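You operate a simulated robot arm through the tools that you are given. There is no shell and no other tool.

You are at the controls of a simulated robot arm. One attempt, no reset.

## Task
Swap the strut on the tilt plate for the silver angle bracket, tilted to 20.
Fine: lay the plate flat first; stand the strut on the green mat. Set down upright: silver strut.

The check looks at the end state, three seconds after you hand in, the way a careful person would. Anything else that was tipped, shoved, dropped, spilled or broken makes it a failure.

## Robot
A 6-joint arm with a two-finger gripper, fixed in place. Base frame: the origin is on the floor under the middle of its stand, x ahead of it, y to its left, z up; the work surface is at about z = 0.86. Units: m, degrees, N and s.
It reaches about 1.572 m from its shoulder. Its first joint turns from -166.0 to 166.0 degrees. Payload 2.45 kg.
The tool frame sits at the grasp point between the pads (the TCP): z along the fingers, y along the line on which they close. The tips reach 0.02 m beyond it. The gripper opens to 0.14 m; its body begins 0.168 m behind the TCP.
Orientation is that of the tool frame in the base frame, as a unit quaternion [x, y, z, w]. With the fingers straight down and closing along the base's y, the tool's x points along the base's -x, its y along +y and its z along -z.

## Interface
- The arm moves only by the tool drive_tool. Its argument "commands" is a list of rows, each an object (a shift or turn left out is 0, a gripper value left out holds the last) with "xyz": the shift along the base's x, y, z in m, a list of three; "rot": the turn, a rotation vector about the base's x, y, z in degrees, a list of three; "grip": the finger opening in m, from 0 to 0.14. In form: [{"xyz": [tx, ty, tz], "rot": [rx, ry, rz], "grip": grip}, ...]. A call has 1 to 20 rows; each row shifts and turns the commanded pose from where the row before left it. A row lasts 0.2 s, in which the tool goes at most 0.05 m and 8.6 degrees; a call with a longer step from one row to the next is refused whole, and so is a gripper value outside its range. Where a pose cannot be reached the arm comes as near as it can. A force on the tool above 90 N (or 10 N above the force at the start of the call, whichever is more), or a blocked arm, ends the call early, and 0.2 s more pass. Each finger travels about 0.045 m/s and halts on what it meets, pressing with about 41 N; the grip force reading is that of the motor and also rises with nothing between the fingers. The clock runs only during rows and for 0.2 s after the last one: add rows that do not move to give the fingers time. It gives the time, the measured TCP pose, the force on the tool (base axes), the opening and the grip force at its end, in the units of the frame above (readings bear some noise), with the torque about the TCP (base axes, N m) and any sound that the robot's microphone picked up.
- Cameras (640 x 400 px; columns grow to the right, rows downward): "scene" is fixed at [0.0404, 0.6434, 1.6122]; the picture's right is [-0.55, -0.84, 0.00], its down [-0.47, 0.31, -0.83] and it looks along [0.69, -0.45, -0.56] (base axes); focal length 321 px, centre (320, 200). "wrist" rides on the gripper at [0.078, 0.011, -0.209] in the tool frame; the picture's right is [-0.14, 0.99, 0.00], its down [-0.92, -0.13, -0.37] and it looks along [-0.36, -0.05, 0.93] (tool axes); focal length 280 px, centre (320, 200). There is no depth. A picture from a camera that has moved, and an enlarged one, comes with that camera's place and axes in the base frame and with its lens. The place of the scene camera against the robot may be out by one fixed shift of up to 0.018 m in any direction.
- capture(camera): a new picture of that camera. The clock stands still meanwhile.
- close_up(camera, box): a new picture of the part [left, top, right, bottom] of that camera's present view, enlarged. The clock stands still meanwhile.
- job_done(): hands the job in; it is judged then, once.

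Places have to be worked out from the pictures, the camera data and where the tool is seen. Open the gripper and draw the arm clear of the work before you hand the job in, unless the task says otherwise.

The tools are called after "Call:" as name(argument=value, ...) on one line, values as JSON. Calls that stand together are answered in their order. drive_tool: Moves the arm, as the interface text tells. Its arguments: {"type":"object","properties":{"commands":{"type":"array","items":{"type":"object","properties":{"xyz":{"type":"array","items":{"type":"number"}},"rot":{"type":"array","items":{"type":"number"}},"grip":{"type":"number"}}}}},"required":["commands"]} The other tools are called the same way: capture (camera) takes a picture; close_up (camera, box) takes an enlarged picture of a part of a camera's view; job_done () hands the job in.

At the start:

```text
time_s: 0.0
ee_pos: [0.6531, -0.2904, 1.1203]
orientation: [0.0, 1.0, 0.0, 0.0]
force: [1.2, 0.4, -0.4]
ft_torque: [-0.02, -0.02, -0.02]
grip_width: 0.1401
gripper_force: 0.0
```

scene: 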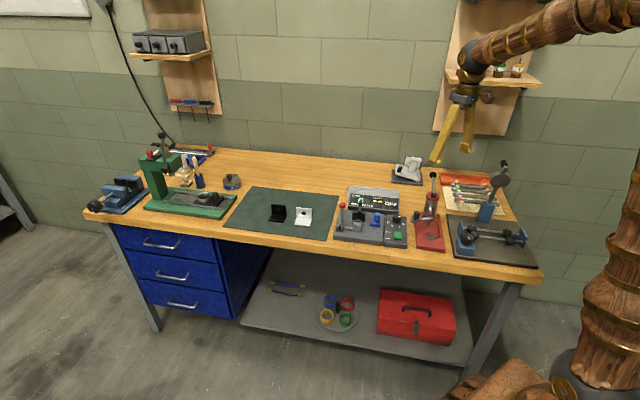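
wrist: 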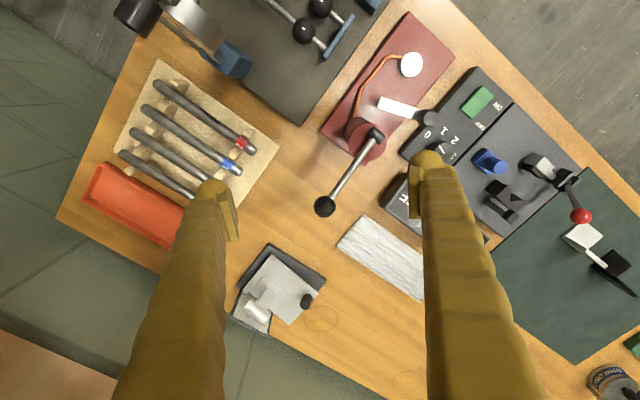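

The pictures show a bench with a green mat holding a black and a white/silver bracket, and a tilt plate at the back. I take enlarged views of those areas to understand them first.

Call:
close_up(camera="scene", box=[370, 140, 450, 190])

Call:
close_up(camera="scene", box=[220, 180, 348, 260])

Call:
close_up(camera="wrist", box=[210, 230, 370, 330])

Call:
close_up(camera="wrist", box=[480, 180, 640, 280])

Call:
close_up(camera="scene", box=[320, 140, 540, 278])

```text
8.00 times, centred on (410, 165) of scene
camera zoom: at [0.0404, 0.6434, 1.6122], right [-0.55, -0.84, 0.0], down [-0.47, 0.31, -0.83], along [0.69, -0.45, -0.56], focal length 2568 px, centre (-400, 480)
```

zoom: 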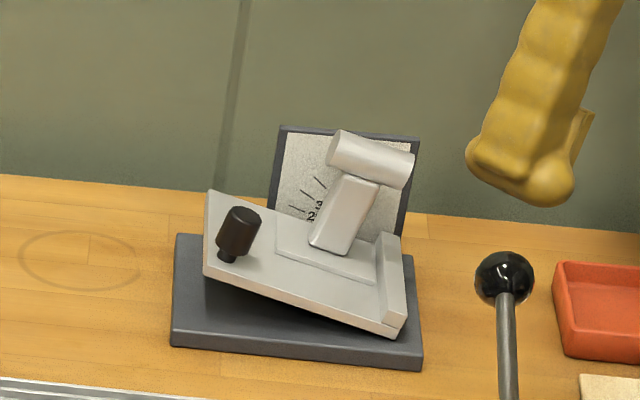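

```text
5.00 times, centred on (284, 220) of scene
camera zoom: at [0.0404, 0.6434, 1.6122], right [-0.55, -0.84, 0.0], down [-0.47, 0.31, -0.83], along [0.69, -0.45, -0.56], focal length 1605 px, centre (500, 100)
```

zoom: 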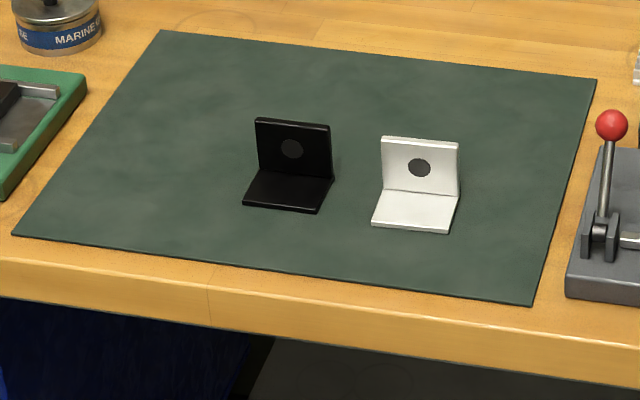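

```text
4.00 times, centred on (290, 280) of wrist
camera zoom: at [0.5752, -0.2801, 1.3289], right [0.14, 0.99, 0.0], down [0.92, -0.13, 0.37], along [0.36, -0.05, -0.93], focal length 1122 px, centre (440, -120)
```

zoom: 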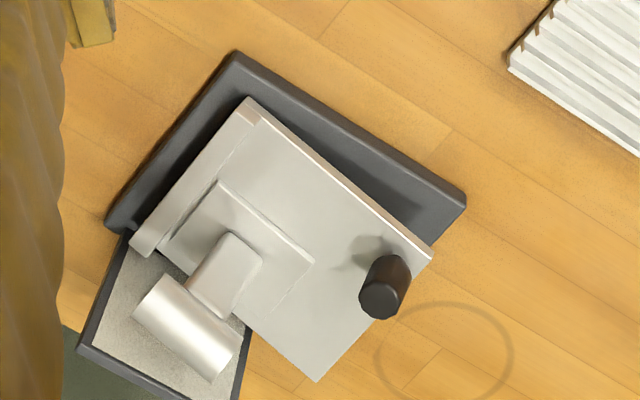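

```text
4.00 times, centred on (560, 230) of wrist
camera zoom: at [0.5752, -0.2801, 1.3289], right [0.14, 0.99, 0.0], down [0.92, -0.13, 0.37], along [0.36, -0.05, -0.93], focal length 1122 px, centre (-640, 80)
```

zoom: 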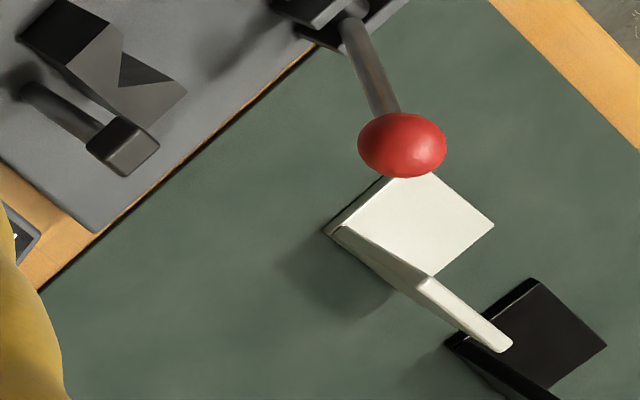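

```text
2.90 times, centred on (430, 209) of scene
camera zoom: at [0.0404, 0.6434, 1.6122], right [-0.55, -0.84, 0.0], down [-0.47, 0.31, -0.83], along [0.69, -0.45, -0.56], focal length 930 px, centre (1, 174)
```

zoom: 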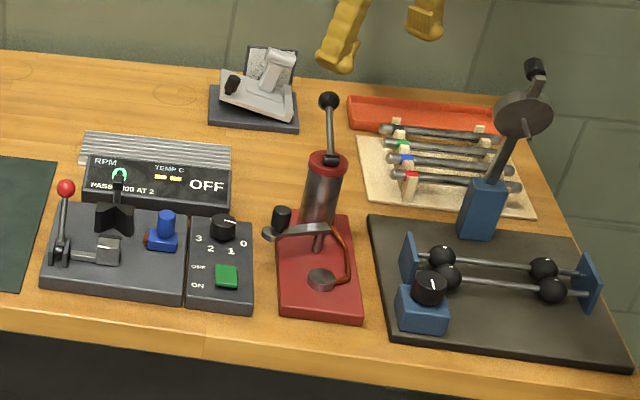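

The tilt plate sits at roughly (0.88, -0.40), turned about 45°, with its lip and hinge on the robot's right side and a black knob on the raised end. I zoom in more to read the scale and the hinge details, and I look at the bracket.

Call:
close_up(camera="scene", box=[400, 152, 424, 167])

Call:
close_up(camera="scene", box=[388, 153, 428, 188])

Call:
close_up(camera="scene", box=[262, 196, 322, 234])

```text
16.00 times, centred on (412, 160) of scene
camera zoom: at [0.0404, 0.6434, 1.6122], right [-0.55, -0.84, 0.0], down [-0.47, 0.31, -0.83], along [0.69, -0.45, -0.56], focal length 5136 px, centre (-1152, 848)
```

zoom: 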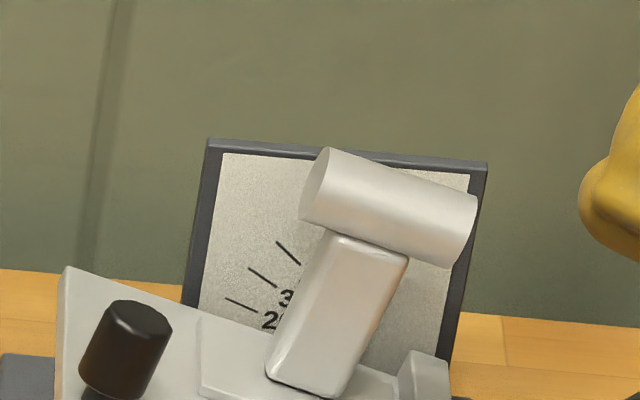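

```text
11.43 times, centred on (408, 170) of scene
camera zoom: at [0.0404, 0.6434, 1.6122], right [-0.55, -0.84, 0.0], down [-0.47, 0.31, -0.83], along [0.69, -0.45, -0.56], focal length 3669 px, centre (-686, 537)
```

zoom: 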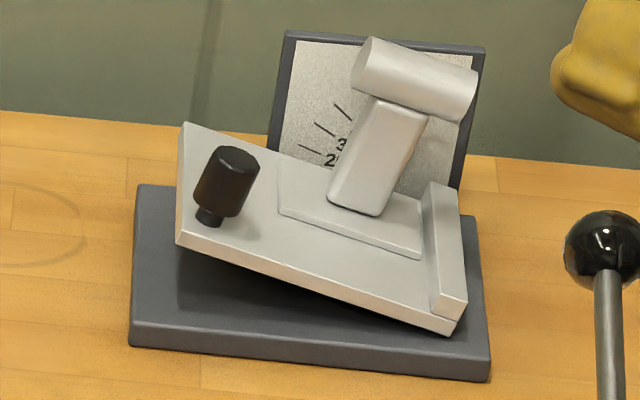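

```text
10.53 times, centred on (292, 215) of scene
camera zoom: at [0.0404, 0.6434, 1.6122], right [-0.55, -0.84, 0.0], down [-0.47, 0.31, -0.83], along [0.69, -0.45, -0.56], focal length 3379 px, centre (615, 42)
```

zoom: 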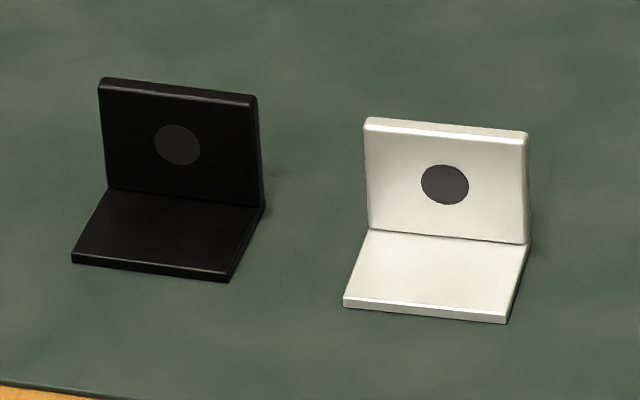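

The scale reads 20/30/40 at the visible ticks, and the plate is raised by some 10–20°. I move the wrist camera over the tilt plate, yawed -45° so it looks along the hinge axis, to triangulate the parts.

Call:
drive_tool(commands=[{"xyz": [0.02, -0.005, 0.01], "rot": [0, 0, -7.5]}, {"xyz": [0.025, -0.005, 0.01], "rot": [0, 0, -7.5]}, {"xyz": [0.025, -0.005, 0.01], "rot": [0, 0, -7.5]}, {"xyz": [0.025, -0.005, 0.005], "rot": [0, 0, -7.5]}, {"xyz": [0.025, -0.005, 0.005], "rot": [0, 0, -7.5]}, {"xyz": [0.02, -0.005, 0], "rot": [0, 0, -7.5]}, {"xyz": [0, 0, 0]}])

Call:
capture(camera="wrist")

Call:
capture(camera="scene")

```text
time_s: 1.6
ee_pos: [0.793, -0.32, 1.1628]
orientation: [0.383, 0.924, 0.0, 0.0]
force: [0.0, 1.0, -0.2]
ft_torque: [0.01, -0.03, 0.03]
grip_width: 0.1399
gripper_force: 0.1
```

```text
taken
camera wrist: at [0.7454, -0.2582, 1.3694], right [0.8, 0.6, 0.0], down [0.56, -0.74, 0.37], along [0.22, -0.29, -0.93], focal length 280 px, centre (320, 200)
```

wrist: 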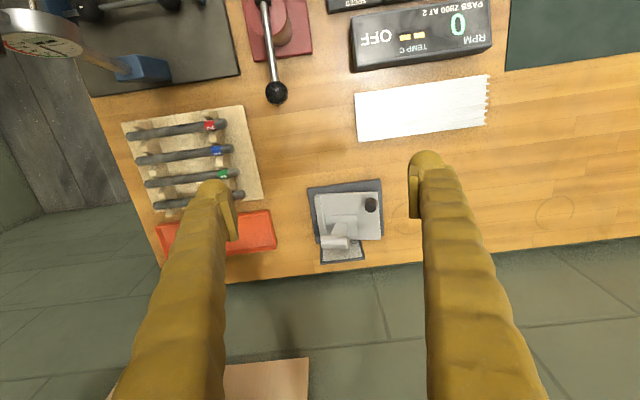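

```text
taken
```

scene: 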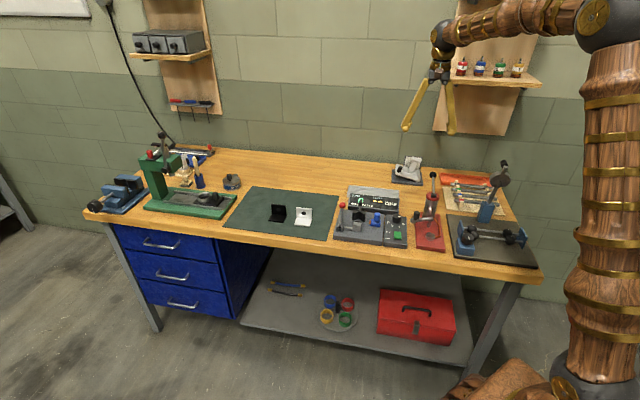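

The plate is well in view between the fingers. I enlarge it.

Call:
close_up(camera="wrist", box=[296, 168, 400, 272])

Call:
close_up(camera="wrist", box=[300, 172, 396, 232])

Call:
close_up(camera="wrist", box=[300, 205, 396, 265])

Call:
close_up(camera="scene", box=[380, 146, 436, 190])

```text
3.85 times, centred on (348, 220) of wrist
camera zoom: at [0.7454, -0.2582, 1.3694], right [0.8, 0.6, 0.0], down [0.56, -0.74, 0.37], along [0.22, -0.29, -0.93], focal length 1078 px, centre (212, 123)
```

zoom: 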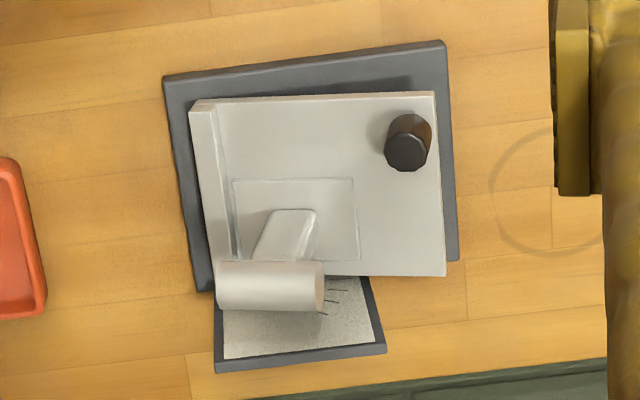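

```text
6.67 times, centred on (348, 202) of wrist
camera zoom: at [0.7454, -0.2582, 1.3694], right [0.8, 0.6, 0.0], down [0.56, -0.74, 0.37], along [0.22, -0.29, -0.93], focal length 1869 px, centre (133, 187)
```

zoom: 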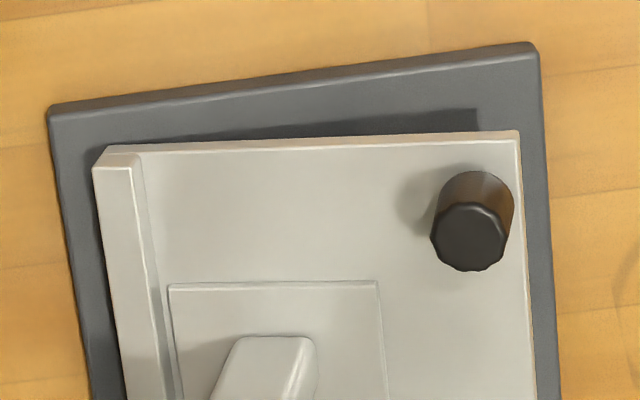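

```text
6.67 times, centred on (348, 235) of wrist
camera zoom: at [0.7454, -0.2582, 1.3694], right [0.8, 0.6, 0.0], down [0.56, -0.74, 0.37], along [0.22, -0.29, -0.93], focal length 1869 px, centre (133, -33)
```

zoom: 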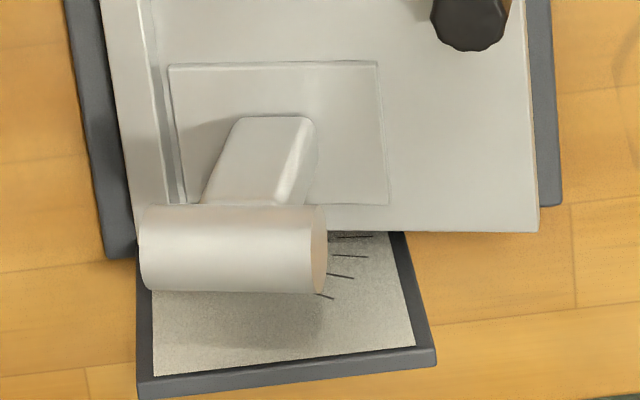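

```text
9.09 times, centred on (408, 168) of scene
camera zoom: at [0.0404, 0.6434, 1.6122], right [-0.55, -0.84, 0.0], down [-0.47, 0.31, -0.83], along [0.69, -0.45, -0.56], focal length 2918 px, centre (-480, 491)
```

zoom: 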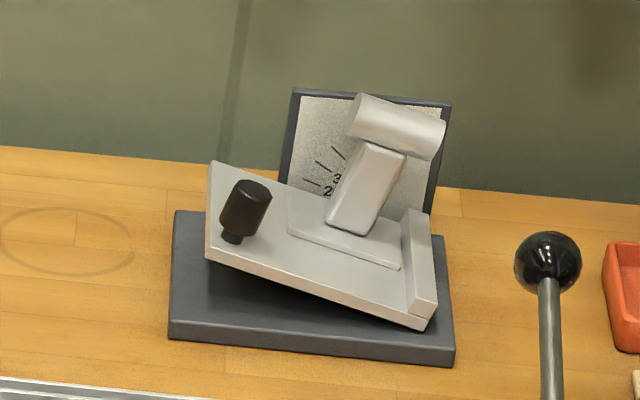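

Triangulating gives knob top ≈ (0.926, -0.356, 0.931), strut cylinder ≈ (0.911, -0.436, 0.952), plate tilt ≈ 14°. I check the finger thickness and the bracket region before touching anything.

Call:
close_up(camera="scene", box=[390, 50, 470, 140])

Call:
close_up(camera="wrist", box=[400, 140, 480, 230])

Call:
close_up(camera="wrist", box=[180, 160, 260, 250])

```text
4.44 times, centred on (430, 95) of scene
camera zoom: at [0.0404, 0.6434, 1.6122], right [-0.55, -0.84, 0.0], down [-0.47, 0.31, -0.83], along [0.69, -0.45, -0.56], focal length 1427 px, centre (-169, 667)
```

zoom: 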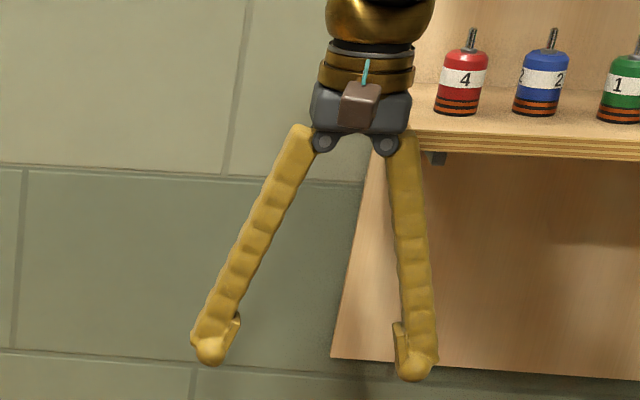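

```text
4.44 times, centred on (440, 185) of wrist
camera zoom: at [0.7454, -0.2582, 1.3694], right [0.8, 0.6, 0.0], down [0.56, -0.74, 0.37], along [0.22, -0.29, -0.93], focal length 1246 px, centre (-213, 267)
```

zoom: 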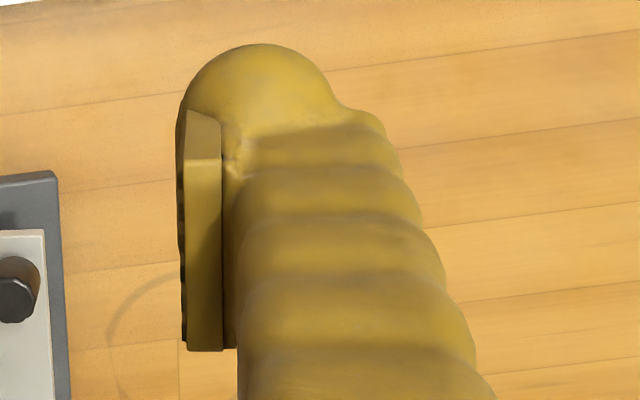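

```text
4.44 times, centred on (220, 205) of wrist
camera zoom: at [0.7454, -0.2582, 1.3694], right [0.8, 0.6, 0.0], down [0.56, -0.74, 0.37], along [0.22, -0.29, -0.93], focal length 1246 px, centre (764, 178)
```

zoom: 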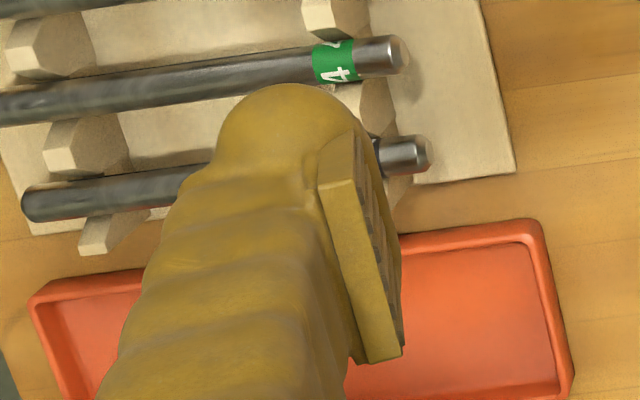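

The fingers plus pads are roughly 4 cm thick at the tips, so I will approach the strut with the fingers closing along the plate's length. First I close the gripper and hover above the knob, ready to press the plate flat.

Call:
drive_tool(commands=[{"xyz": [0.033, -0.009, -0.01], "grip": 0.0}, {"xyz": [0.033, -0.009, -0.01]}, {"xyz": [0.033, -0.009, -0.01]}, {"xyz": [0.034, -0.009, -0.01]}, {"xyz": [0, 0, -0.03]}, {"xyz": [0, 0, -0.03]}, {"xyz": [0, 0, -0.03]}, {"xyz": [0, 0, -0.02]}, {"xyz": [0, 0, 0]}, {"xyz": [0, 0, 0]}])

Call:
capture(camera="wrist")

Call:
close_up(camera="scene", box=[370, 110, 450, 190])

```text
time_s: 3.8
ee_pos: [0.9253, -0.3585, 1.0102]
orientation: [0.382, 0.924, 0.0, 0.0]
force: [-0.4, -1.2, 1.1]
ft_torque: [-0.02, 0.01, 0.0]
grip_width: 0.0001
gripper_force: 29.0
```

```text
taken
camera wrist: at [0.8785, -0.2952, 1.2182], right [0.8, 0.6, 0.0], down [0.56, -0.74, 0.37], along [0.22, -0.29, -0.93], focal length 280 px, centre (320, 200)
```

wrist: 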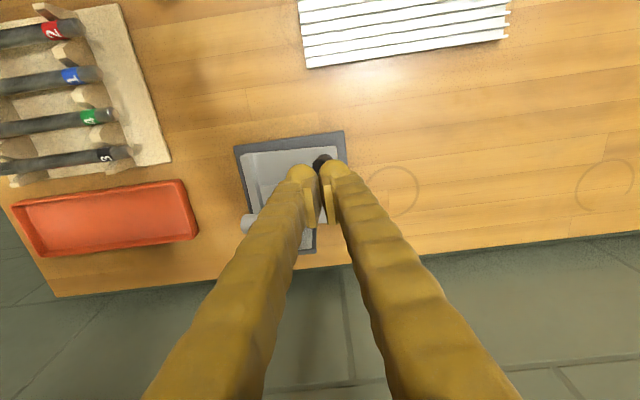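

```text
5.00 times, centred on (410, 150) of scene
camera zoom: at [0.0404, 0.6434, 1.6122], right [-0.55, -0.84, 0.0], down [-0.47, 0.31, -0.83], along [0.69, -0.45, -0.56], focal length 1605 px, centre (-130, 450)
```

zoom: 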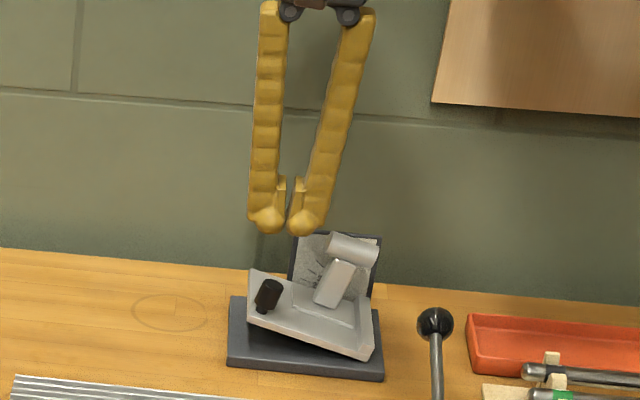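

The gripper is closed; the two bulb tips meet with a notch between them, so I offset about 18 mm along the plate's length so one bulb sits over the knob. Then I descend to just above it.

Call:
drive_tool(commands=[{"xyz": [0.012, 0.013, 0]}, {"xyz": [0, 0, -0.02]}, {"xyz": [0, 0, -0.02]}, {"xyz": [0, 0, -0.01]}, {"xyz": [0, 0, 0]}])

Call:
close_up(camera="scene", box=[380, 126, 444, 190])

Call:
close_up(camera="wrist", box=[220, 120, 400, 260])

```text
time_s: 5.0
ee_pos: [0.9387, -0.3447, 0.9616]
orientation: [0.383, 0.924, 0.0, 0.0]
force: [0.4, 0.2, -0.5]
ft_torque: [0.02, 0.02, 0.01]
grip_width: 0.0
gripper_force: 29.9
```

```text
6.25 times, centred on (412, 158) of scene
camera zoom: at [0.0404, 0.6434, 1.6122], right [-0.55, -0.84, 0.0], down [-0.47, 0.31, -0.83], along [0.69, -0.45, -0.56], focal length 2006 px, centre (-255, 462)
```

zoom: 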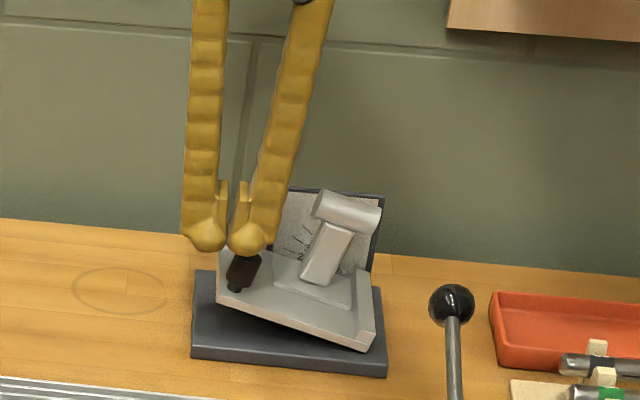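

```text
2.86 times, centred on (310, 190) of wrist
camera zoom: at [0.8916, -0.2817, 1.1691], right [0.8, 0.6, 0.0], down [0.56, -0.74, 0.37], along [0.22, -0.29, -0.93], focal length 801 px, centre (349, 229)
```

zoom: 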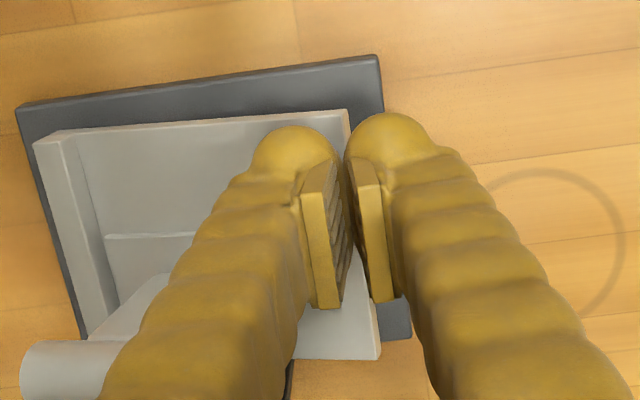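

The left bulb sits directly over the knob and nothing else is near. I press down in small steps and watch the force.

Call:
drive_tool(commands=[{"xyz": [0, 0, -0.004]}, {"xyz": [0, 0, -0.004]}, {"xyz": [0, 0, -0.004]}])

```text
time_s: 5.8
ee_pos: [0.9369, -0.3442, 0.9485]
orientation: [0.382, 0.924, 0.0, 0.0]
force: [0.0, 0.4, 0.0]
ft_torque: [-0.01, 0.05, -0.02]
grip_width: 0.0
gripper_force: 29.4
```

There is no contact force yet at TCP z ≈ 0.948. I carry on down in small steps.

Call:
drive_tool(commands=[{"xyz": [0, 0, -0.004]}, {"xyz": [0, 0, -0.004]}])

Call:
close_up(camera="scene", box=[388, 150, 428, 190])

```text
time_s: 6.4
ee_pos: [0.9367, -0.3445, 0.9393]
orientation: [0.382, 0.924, 0.0, 0.0]
force: [-0.4, -0.1, 0.1]
ft_torque: [0.03, -0.03, -0.01]
grip_width: 0.0
gripper_force: 29.7
```

```text
10.00 times, centred on (408, 170) of scene
camera zoom: at [0.0404, 0.6434, 1.6122], right [-0.55, -0.84, 0.0], down [-0.47, 0.31, -0.83], along [0.69, -0.45, -0.56], focal length 3210 px, centre (-560, 500)
```

zoom: 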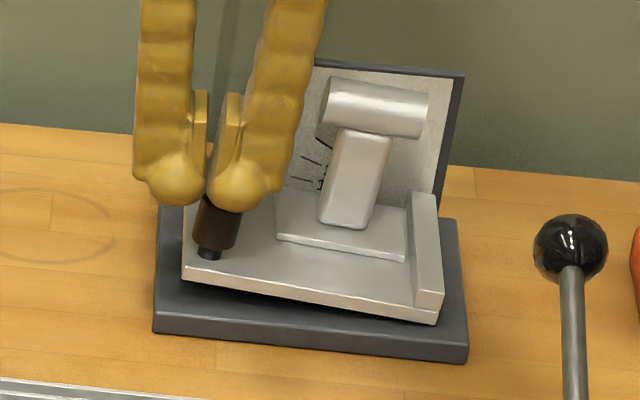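

The plate is going down with almost no resistance and is now at about 5°. I continue in small steps until it seats.

Call:
drive_tool(commands=[{"xyz": [0, 0, -0.003]}, {"xyz": [0, 0, -0.003]}])

Call:
close_up(camera="scene", box=[388, 150, 428, 190])

```text
time_s: 7.0
ee_pos: [0.9369, -0.3448, 0.9358]
orientation: [0.382, 0.924, 0.0, 0.0]
force: [0.9, 0.2, 2.1]
ft_torque: [0.0, -0.04, -0.04]
grip_width: 0.0
gripper_force: 29.3
```

```text
10.00 times, centred on (408, 170) of scene
camera zoom: at [0.0404, 0.6434, 1.6122], right [-0.55, -0.84, 0.0], down [-0.47, 0.31, -0.83], along [0.69, -0.45, -0.56], focal length 3210 px, centre (-560, 500)
```

zoom: 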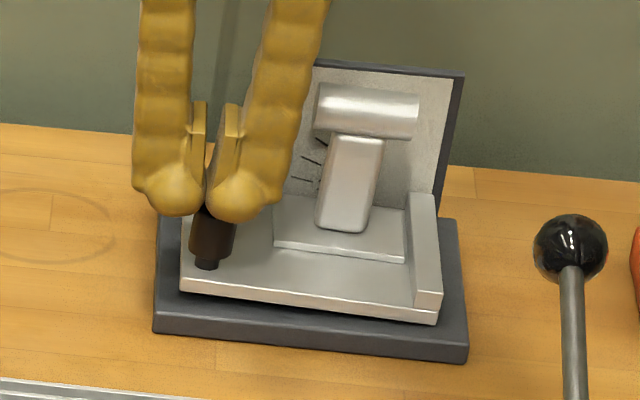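

The plate is nearly flat, maybe 2–3° left. I press a little more.

Call:
drive_tool(commands=[{"xyz": [0, 0, -0.003]}, {"xyz": [0, 0, -0.002]}, {"xyz": [0, 0, 0]}])

Call:
close_up(camera="scene", box=[388, 150, 428, 190])

```text
time_s: 7.8
ee_pos: [0.9376, -0.3455, 0.9301]
orientation: [0.383, 0.924, 0.0, 0.001]
force: [1.0, 0.3, 10.5]
ft_torque: [-0.04, 0.07, 0.0]
grip_width: 0.0
gripper_force: 29.2
```

```text
10.00 times, centred on (408, 170) of scene
camera zoom: at [0.0404, 0.6434, 1.6122], right [-0.55, -0.84, 0.0], down [-0.47, 0.31, -0.83], along [0.69, -0.45, -0.56], focal length 3210 px, centre (-560, 500)
```

zoom: 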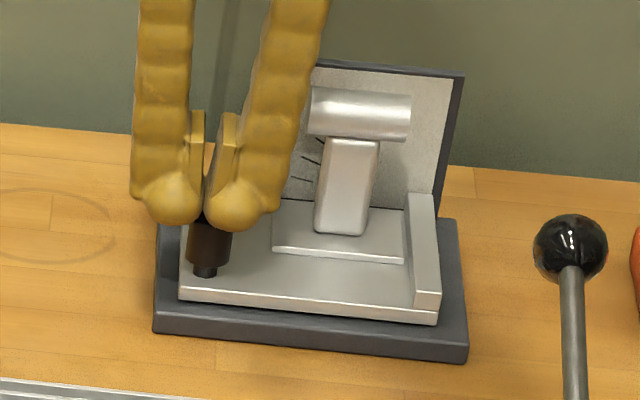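

The force is now 10 N and the plate looks parallel to the base within about half a degree. I press 2 mm more to confirm it is on its stop.

Call:
drive_tool(commands=[{"xyz": [0, 0, -0.002]}, {"xyz": [0, 0, 0]}])

Call:
close_up(camera="scene", box=[388, 150, 428, 190])

```text
time_s: 8.4
ee_pos: [0.9377, -0.344, 0.9296]
orientation: [0.382, 0.924, 0.0, 0.001]
force: [-0.6, 0.4, 33.9]
ft_torque: [-0.18, 0.27, 0.0]
grip_width: 0.0
gripper_force: 29.4
```

```text
10.00 times, centred on (408, 170) of scene
camera zoom: at [0.0404, 0.6434, 1.6122], right [-0.55, -0.84, 0.0], down [-0.47, 0.31, -0.83], along [0.69, -0.45, -0.56], focal length 3210 px, centre (-560, 500)
```

zoom: 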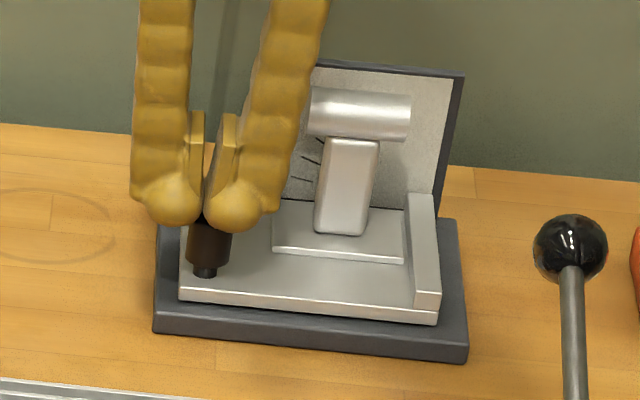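

34 N with no further motion: the plate is flat on its stop. I retract up, open the gripper to about 0.09, and look at the strut from above.

Call:
drive_tool(commands=[{"xyz": [0, 0, 0.005]}, {"xyz": [0, 0, 0.02]}, {"xyz": [0, 0, 0.04]}, {"xyz": [0, 0, 0.04]}, {"xyz": [-0.01, -0.025, 0.04], "grip": 0.1}, {"xyz": [-0.01, -0.025, 0.03]}, {"xyz": [0, -0.03, 0.02]}, {"xyz": [0, 0, 0]}, {"xyz": [0, 0, 0]}, {"xyz": [0, 0, 0]}])

Call:
capture(camera="wrist")

Call:
close_up(camera="wrist", box=[260, 110, 420, 250])

Call:
close_up(camera="scene", box=[388, 150, 428, 190])

```text
time_s: 10.6
ee_pos: [0.9187, -0.4246, 1.1222]
orientation: [0.383, 0.924, 0.0, 0.0]
force: [-0.4, -0.6, -0.9]
ft_torque: [0.0, -0.03, -0.03]
grip_width: 0.0997
gripper_force: 0.1
```

```text
taken
camera wrist: at [0.872, -0.3621, 1.3302], right [0.8, 0.6, 0.0], down [0.56, -0.74, 0.37], along [0.22, -0.29, -0.93], focal length 280 px, centre (320, 200)
```

wrist: 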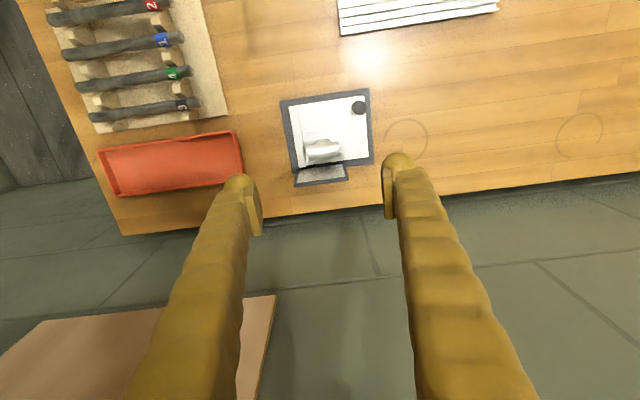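

```text
2.86 times, centred on (340, 180) of wrist
camera zoom: at [0.872, -0.3621, 1.3302], right [0.8, 0.6, 0.0], down [0.56, -0.74, 0.37], along [0.22, -0.29, -0.93], focal length 801 px, centre (263, 257)
```

zoom: 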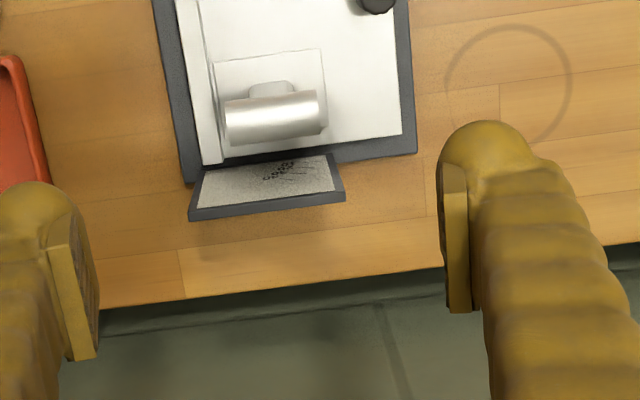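

```text
10.00 times, centred on (408, 170) of scene
camera zoom: at [0.0404, 0.6434, 1.6122], right [-0.55, -0.84, 0.0], down [-0.47, 0.31, -0.83], along [0.69, -0.45, -0.56], focal length 3210 px, centre (-560, 500)
```

zoom: 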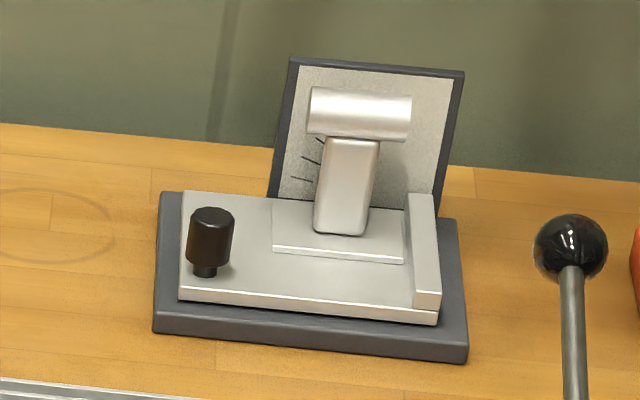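

The plate stays flat after release, and the strut stands upright on it. The cylinder centre works out to (0.923, -0.423, ~0.944), so I line up above it and descend to z ≈ 1.0 for a check.

Call:
drive_tool(commands=[{"xyz": [0.005, 0.0005, -0.03]}, {"xyz": [0, 0, -0.03]}, {"xyz": [0, 0, -0.03]}, {"xyz": [0, 0, -0.03]}, {"xyz": [0, 0, 0]}])

Call:
capture(camera="wrist")

Call:
close_up(camera="scene", box=[370, 110, 450, 190])

```text
time_s: 11.8
ee_pos: [0.9228, -0.424, 1.0019]
orientation: [0.382, 0.924, -0.001, 0.001]
force: [-0.4, -0.4, -0.4]
ft_torque: [0.03, -0.04, -0.03]
grip_width: 0.1
gripper_force: 0.1
```

```text
taken
camera wrist: at [0.8763, -0.362, 1.2103], right [0.8, 0.6, 0.0], down [0.56, -0.74, 0.37], along [0.22, -0.29, -0.93], focal length 280 px, centre (320, 200)
```

wrist: 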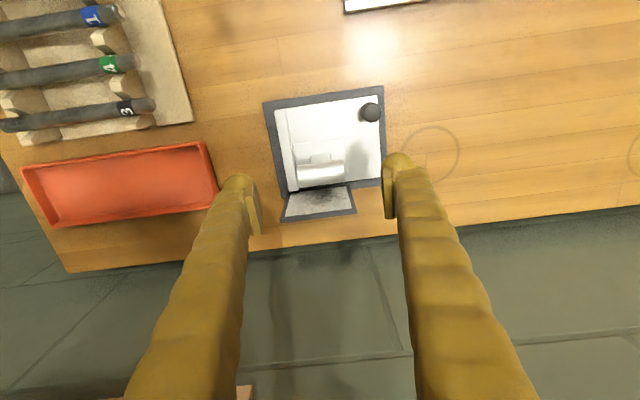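

```text
5.00 times, centred on (410, 150) of scene
camera zoom: at [0.0404, 0.6434, 1.6122], right [-0.55, -0.84, 0.0], down [-0.47, 0.31, -0.83], along [0.69, -0.45, -0.56], focal length 1605 px, centre (-130, 450)
```

zoom: 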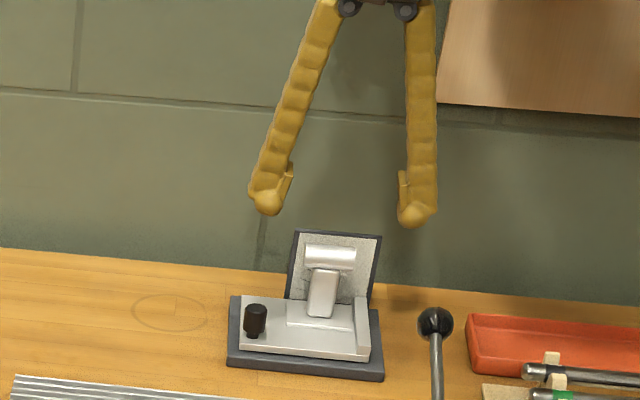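

The cylinder lines up with the midpoint between the pads. I descend to grip height and inspect before closing.

Call:
drive_tool(commands=[{"xyz": [0, 0, -0.02]}, {"xyz": [0, 0, -0.02]}, {"xyz": [0, 0, -0.01]}, {"xyz": [0, 0, -0.009]}, {"xyz": [0, 0, 0]}])

Call:
close_up(camera="wrist", box=[220, 110, 420, 250])

Call:
close_up(camera="scene", box=[376, 130, 440, 190])

```text
time_s: 13.0
ee_pos: [0.9221, -0.4239, 0.9442]
orientation: [0.383, 0.924, -0.001, 0.0]
force: [0.3, 0.1, 0.4]
ft_torque: [-0.04, -0.01, -0.01]
grip_width: 0.1
gripper_force: 0.0
```

```text
2.86 times, centred on (320, 180) of wrist
camera zoom: at [0.8751, -0.3617, 1.1514], right [0.8, 0.6, 0.0], down [0.56, -0.74, 0.37], along [0.22, -0.29, -0.93], focal length 801 px, centre (320, 257)
```

zoom: 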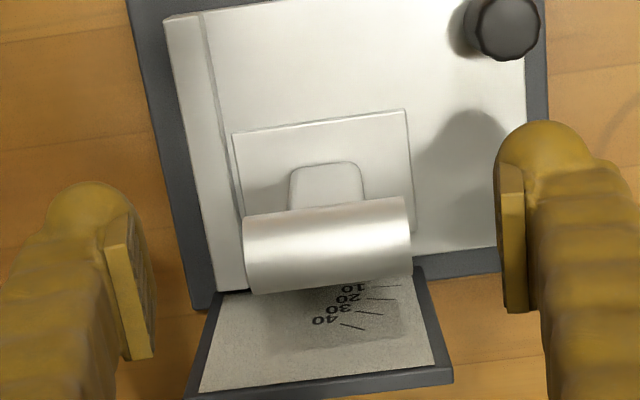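

```text
6.67 times, centred on (408, 160) of scene
camera zoom: at [0.0404, 0.6434, 1.6122], right [-0.55, -0.84, 0.0], down [-0.47, 0.31, -0.83], along [0.69, -0.45, -0.56], focal length 2140 px, centre (-267, 467)
```

zoom: 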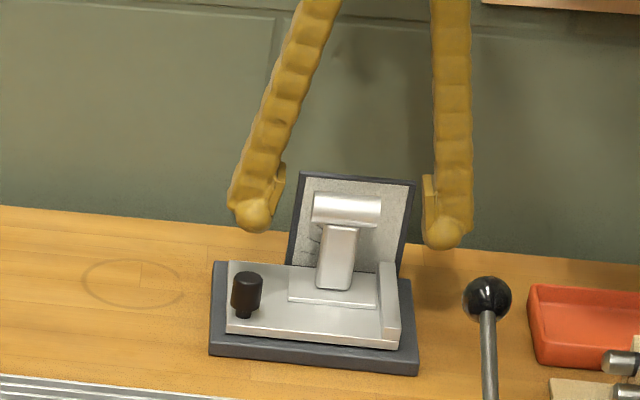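

The cylinder is centred between the pads (pads overlap it well, board and knob clear). I close on its ends.

Call:
drive_tool(commands=[{"grip": 0.02}, {}, {}, {}, {}, {}])

Call:
close_up(camera="wrist", box=[220, 110, 420, 250])

Call:
close_up(camera="scene", box=[376, 130, 440, 190])

```text
time_s: 14.4
ee_pos: [0.9228, -0.4243, 0.943]
orientation: [0.383, 0.924, 0.0, 0.0]
force: [0.2, 1.4, 0.8]
ft_torque: [0.03, -0.05, 0.0]
grip_width: 0.0425
gripper_force: 41.1
```

```text
2.86 times, centred on (320, 180) of wrist
camera zoom: at [0.8751, -0.3617, 1.1515], right [0.8, 0.6, 0.0], down [0.56, -0.74, 0.37], along [0.22, -0.29, -0.93], focal length 801 px, centre (320, 257)
```

zoom: 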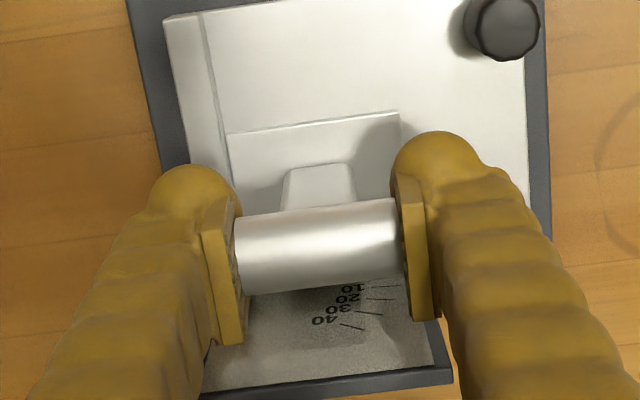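

```text
6.67 times, centred on (408, 160) of scene
camera zoom: at [0.0404, 0.6434, 1.6122], right [-0.55, -0.84, 0.0], down [-0.47, 0.31, -0.83], along [0.69, -0.45, -0.56], focal length 2140 px, centre (-267, 467)
```

zoom: 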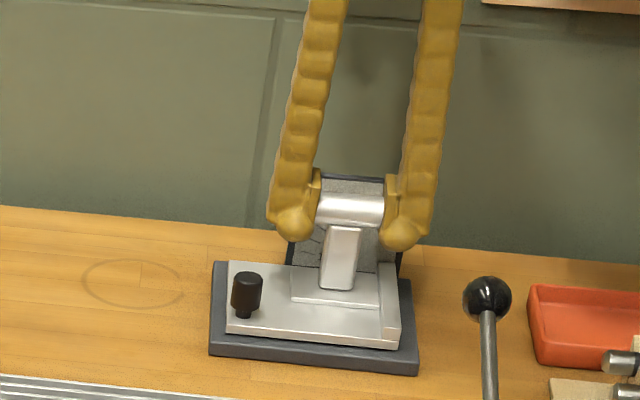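

The strut is gripped at 0.0425 m with 41 N. I lift it slowly straight up and check that the plate stays put.

Call:
drive_tool(commands=[{"xyz": [0, 0, 0.005]}, {"xyz": [0, 0, 0.01]}, {"xyz": [0, 0, 0.02]}, {"xyz": [0, 0, 0.02]}, {}])

Call:
close_up(camera="scene", box=[376, 120, 440, 190])

```text
time_s: 15.6
ee_pos: [0.9225, -0.4239, 0.9992]
orientation: [0.383, 0.924, 0.0, 0.0]
force: [-0.9, -0.4, -1.0]
ft_torque: [0.02, 0.02, 0.0]
grip_width: 0.0427
gripper_force: 41.1
```

```text
5.71 times, centred on (408, 155) of scene
camera zoom: at [0.0404, 0.6434, 1.6122], right [-0.55, -0.84, 0.0], down [-0.47, 0.31, -0.83], along [0.69, -0.45, -0.56], focal length 1834 px, centre (-183, 457)
```

zoom: 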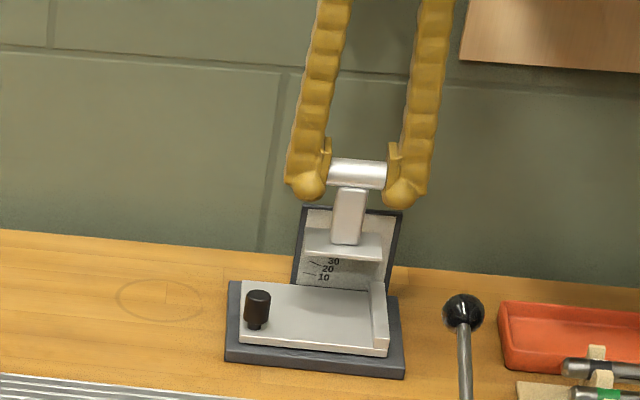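

The strut is free and hanging upright with the plate still flat. I raise it and carry it over the mat's back-middle area, at about (1.01, 0.12).

Call:
drive_tool(commands=[{"xyz": [0, 0, 0.03]}, {"xyz": [0, 0, 0.03]}, {"xyz": [0, 0.01, 0.03]}, {"xyz": [0.00625, 0.03, 0]}, {"xyz": [0.00625, 0.04, 0]}, {"xyz": [0.00625, 0.04, 0]}, {"xyz": [0.00625, 0.04, 0]}, {"xyz": [0.00625, 0.04, 0]}, {"xyz": [0.00625, 0.04, 0]}, {"xyz": [0.00625, 0.04, 0]}, {"xyz": [0.00625, 0.04, 0]}, {"xyz": [0.00625, 0.04, 0]}, {"xyz": [0.00625, 0.04, 0]}, {"xyz": [0.00625, 0.04, 0]}, {"xyz": [0.00625, 0.04, 0]}, {"xyz": [0.00625, 0.04, 0]}, {"xyz": [0.00625, 0.026, 0]}, {}])

Call:
capture(camera="wrist")

Call:
capture(camera="scene")

```text
time_s: 19.4
ee_pos: [1.0126, 0.123, 1.0913]
orientation: [0.383, 0.924, 0.0, 0.0]
force: [0.4, -0.3, -1.1]
ft_torque: [-0.02, 0.03, 0.0]
grip_width: 0.0427
gripper_force: 41.4
```

```text
taken
camera wrist: at [0.9652, 0.1858, 1.2988], right [0.8, 0.6, 0.0], down [0.56, -0.74, 0.37], along [0.22, -0.29, -0.93], focal length 280 px, centre (320, 200)
```

wrist: 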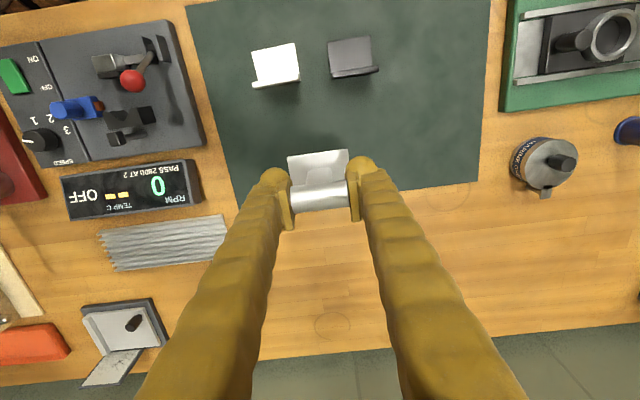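

```text
taken
```

scene: 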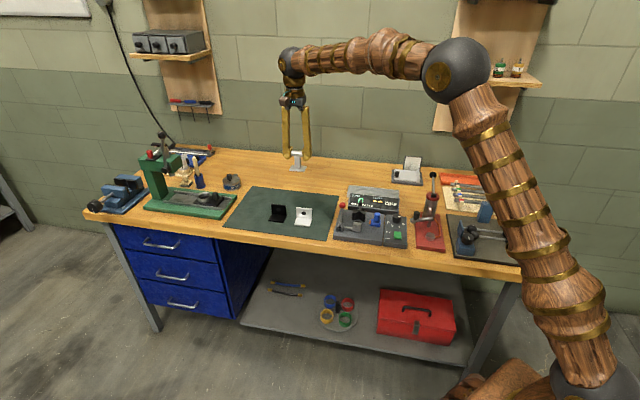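

The strut hangs over the mat; its footprint projects to about pixel (320,145), well on the mat and clear of both brackets. I shift 12 mm further back and descend to just above the mat.

Call:
drive_tool(commands=[{"xyz": [0.008, -0.008, -0.03]}, {"xyz": [0, 0, -0.03]}, {"xyz": [0, 0, -0.03]}, {"xyz": [0, 0, -0.03]}, {"xyz": [0, 0, -0.02]}, {}])

Call:
capture(camera="wrist")

Call:
close_up(camera="scene", box=[250, 120, 350, 240])

```text
time_s: 20.8
ee_pos: [1.0184, 0.1145, 0.9481]
orientation: [0.383, 0.924, 0.0, 0.001]
force: [0.8, -0.5, -0.2]
ft_torque: [0.01, 0.01, 0.03]
grip_width: 0.0429
gripper_force: 41.1
```

```text
taken
camera wrist: at [0.9713, 0.1769, 1.1568], right [0.8, 0.6, 0.0], down [0.56, -0.74, 0.37], along [0.22, -0.29, -0.93], focal length 280 px, centre (320, 200)
```

wrist: 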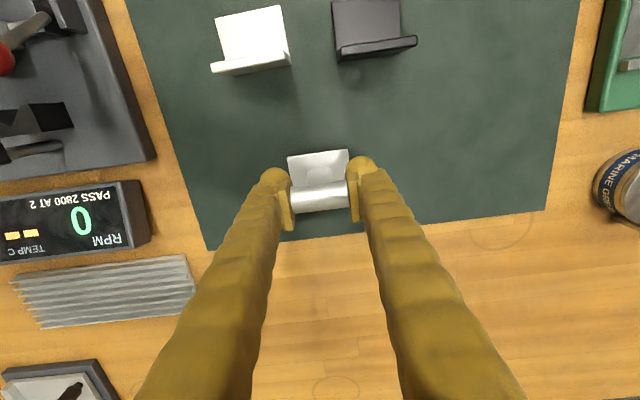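

```text
3.33 times, centred on (300, 180) of scene
camera zoom: at [0.0404, 0.6434, 1.6122], right [-0.55, -0.84, 0.0], down [-0.47, 0.31, -0.83], along [0.69, -0.45, -0.56], focal length 1070 px, centre (387, 267)
```

zoom: 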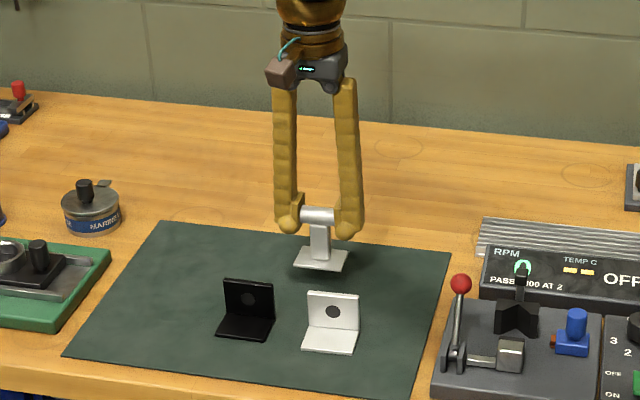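

The strut hovers about 2 cm over the mat with clear space all round. I lower in small steps and watch for contact.

Call:
drive_tool(commands=[{"xyz": [0, 0, -0.006]}, {"xyz": [0, 0, -0.005]}, {"xyz": [0, 0, -0.003]}, {}])

Call:
close_up(camera="scene", box=[280, 160, 320, 210])

```text
time_s: 21.8
ee_pos: [1.0164, 0.1148, 0.9352]
orientation: [0.383, 0.924, 0.0, 0.001]
force: [0.0, 0.1, -1.1]
ft_torque: [0.02, -0.02, 0.0]
grip_width: 0.0428
gripper_force: 41.7
```

```text
8.00 times, centred on (300, 185) of scene
camera zoom: at [0.0404, 0.6434, 1.6122], right [-0.55, -0.84, 0.0], down [-0.47, 0.31, -0.83], along [0.69, -0.45, -0.56], focal length 2568 px, centre (480, 320)
```

zoom: 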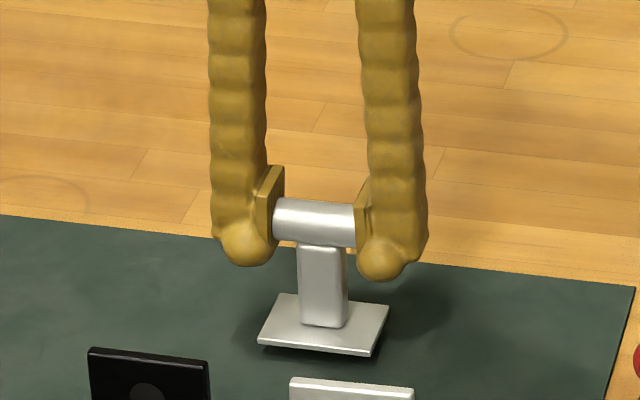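

Still hanging free (force -1.1 N is its weight). I continue down in 2 mm steps.

Call:
drive_tool(commands=[{"xyz": [0, 0, -0.002]}, {"xyz": [0, 0, -0.002]}, {}])

Call:
close_up(camera="scene", box=[280, 160, 320, 210])

```text
time_s: 22.6
ee_pos: [1.0166, 0.1147, 0.9307]
orientation: [0.383, 0.924, 0.0, 0.0]
force: [-0.2, 1.2, -1.0]
ft_torque: [0.0, 0.01, -0.02]
grip_width: 0.0429
gripper_force: 40.9
```

```text
8.00 times, centred on (300, 185) of scene
camera zoom: at [0.0404, 0.6434, 1.6122], right [-0.55, -0.84, 0.0], down [-0.47, 0.31, -0.83], along [0.69, -0.45, -0.56], focal length 2568 px, centre (480, 320)
```

zoom: 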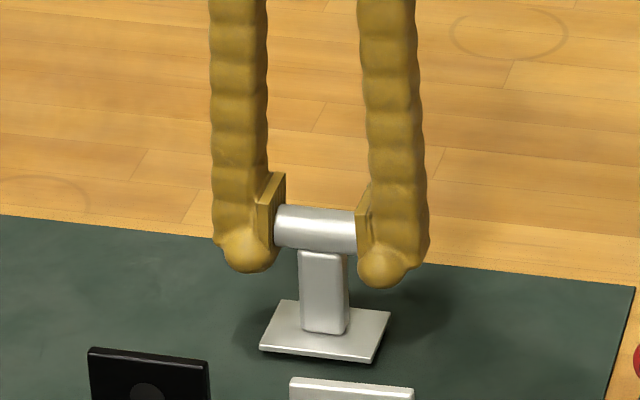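

No contact yet at z ≈ 0.931, but the base is very close to the mat. I go on with 2 mm steps.

Call:
drive_tool(commands=[{"xyz": [0, 0, -0.002]}, {"xyz": [0, 0, -0.002]}, {}])

Call:
close_up(camera="scene", box=[280, 160, 320, 210])

```text
time_s: 23.4
ee_pos: [1.0157, 0.1156, 0.9265]
orientation: [0.382, 0.924, 0.0, 0.0]
force: [0.3, 0.4, 0.0]
ft_torque: [-0.02, -0.01, 0.0]
grip_width: 0.0425
gripper_force: 41.6
```

```text
8.00 times, centred on (300, 185) of scene
camera zoom: at [0.0404, 0.6434, 1.6122], right [-0.55, -0.84, 0.0], down [-0.47, 0.31, -0.83], along [0.69, -0.45, -0.56], focal length 2568 px, centre (480, 320)
```

zoom: 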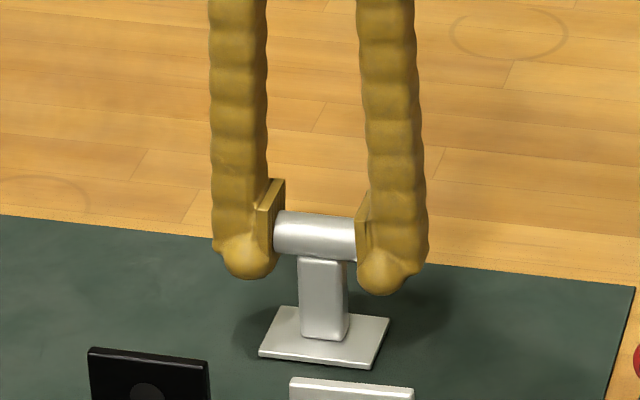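

The weight reading has gone (0.0 N), so the base is about to touch. I lower 1 mm at a time.

Call:
drive_tool(commands=[{"xyz": [0, 0, -0.001]}, {"xyz": [0, 0, -0.001]}, {}])

Call:
close_up(camera="scene", box=[280, 160, 320, 210])

```text
time_s: 24.2
ee_pos: [1.0178, 0.115, 0.9259]
orientation: [0.383, 0.924, 0.0, 0.0]
force: [-3.1, 0.3, 7.1]
ft_torque: [-0.05, 0.12, 0.04]
grip_width: 0.0426
gripper_force: 40.9
```

```text
8.00 times, centred on (300, 185) of scene
camera zoom: at [0.0404, 0.6434, 1.6122], right [-0.55, -0.84, 0.0], down [-0.47, 0.31, -0.83], along [0.69, -0.45, -0.56], focal length 2568 px, centre (480, 320)
```

zoom: 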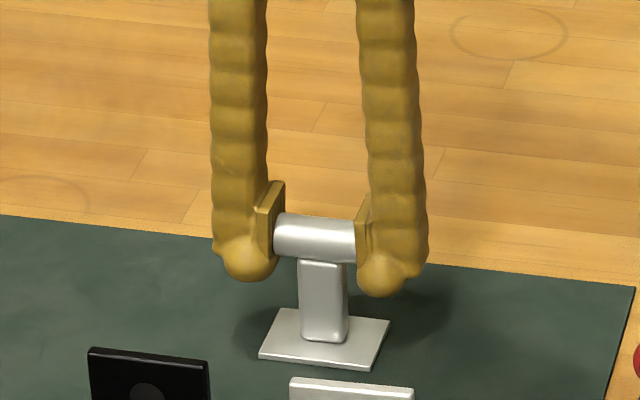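

The strut is down (7 N). I back off 1 mm to ease the load and then open the fingers.

Call:
drive_tool(commands=[{"xyz": [0, 0, 0.001]}, {"grip": 0.05}, {}, {"grip": 0.09}, {}, {}, {}])

Call:
close_up(camera="scene", box=[280, 160, 320, 210])

Call:
capture(camera="wrist")

```text
time_s: 25.8
ee_pos: [1.0178, 0.1142, 0.9264]
orientation: [0.383, 0.924, 0.0, 0.001]
force: [-0.2, 0.3, 0.1]
ft_torque: [0.03, -0.03, 0.03]
grip_width: 0.0898
gripper_force: 0.0
```

```text
8.00 times, centred on (300, 185) of scene
camera zoom: at [0.0404, 0.6434, 1.6122], right [-0.55, -0.84, 0.0], down [-0.47, 0.31, -0.83], along [0.69, -0.45, -0.56], focal length 2568 px, centre (480, 320)
```

zoom: 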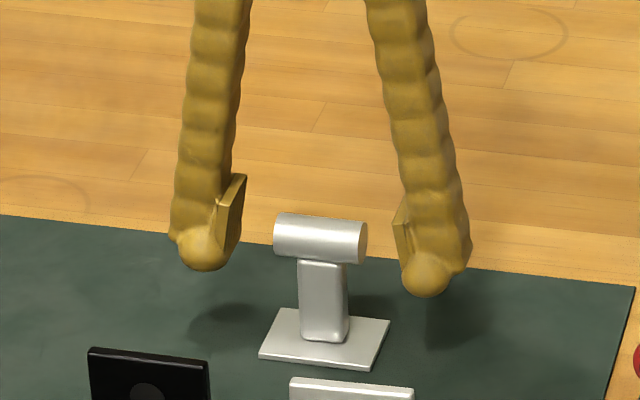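

```text
taken
camera wrist: at [0.9705, 0.1776, 1.1338], right [0.8, 0.6, 0.0], down [0.56, -0.74, 0.37], along [0.22, -0.29, -0.93], focal length 280 px, centre (320, 200)
```

wrist: 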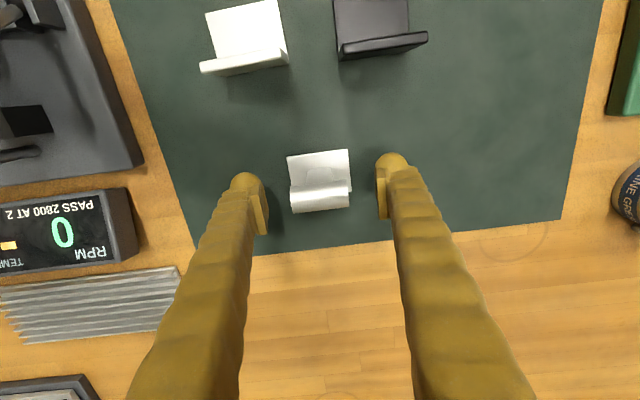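

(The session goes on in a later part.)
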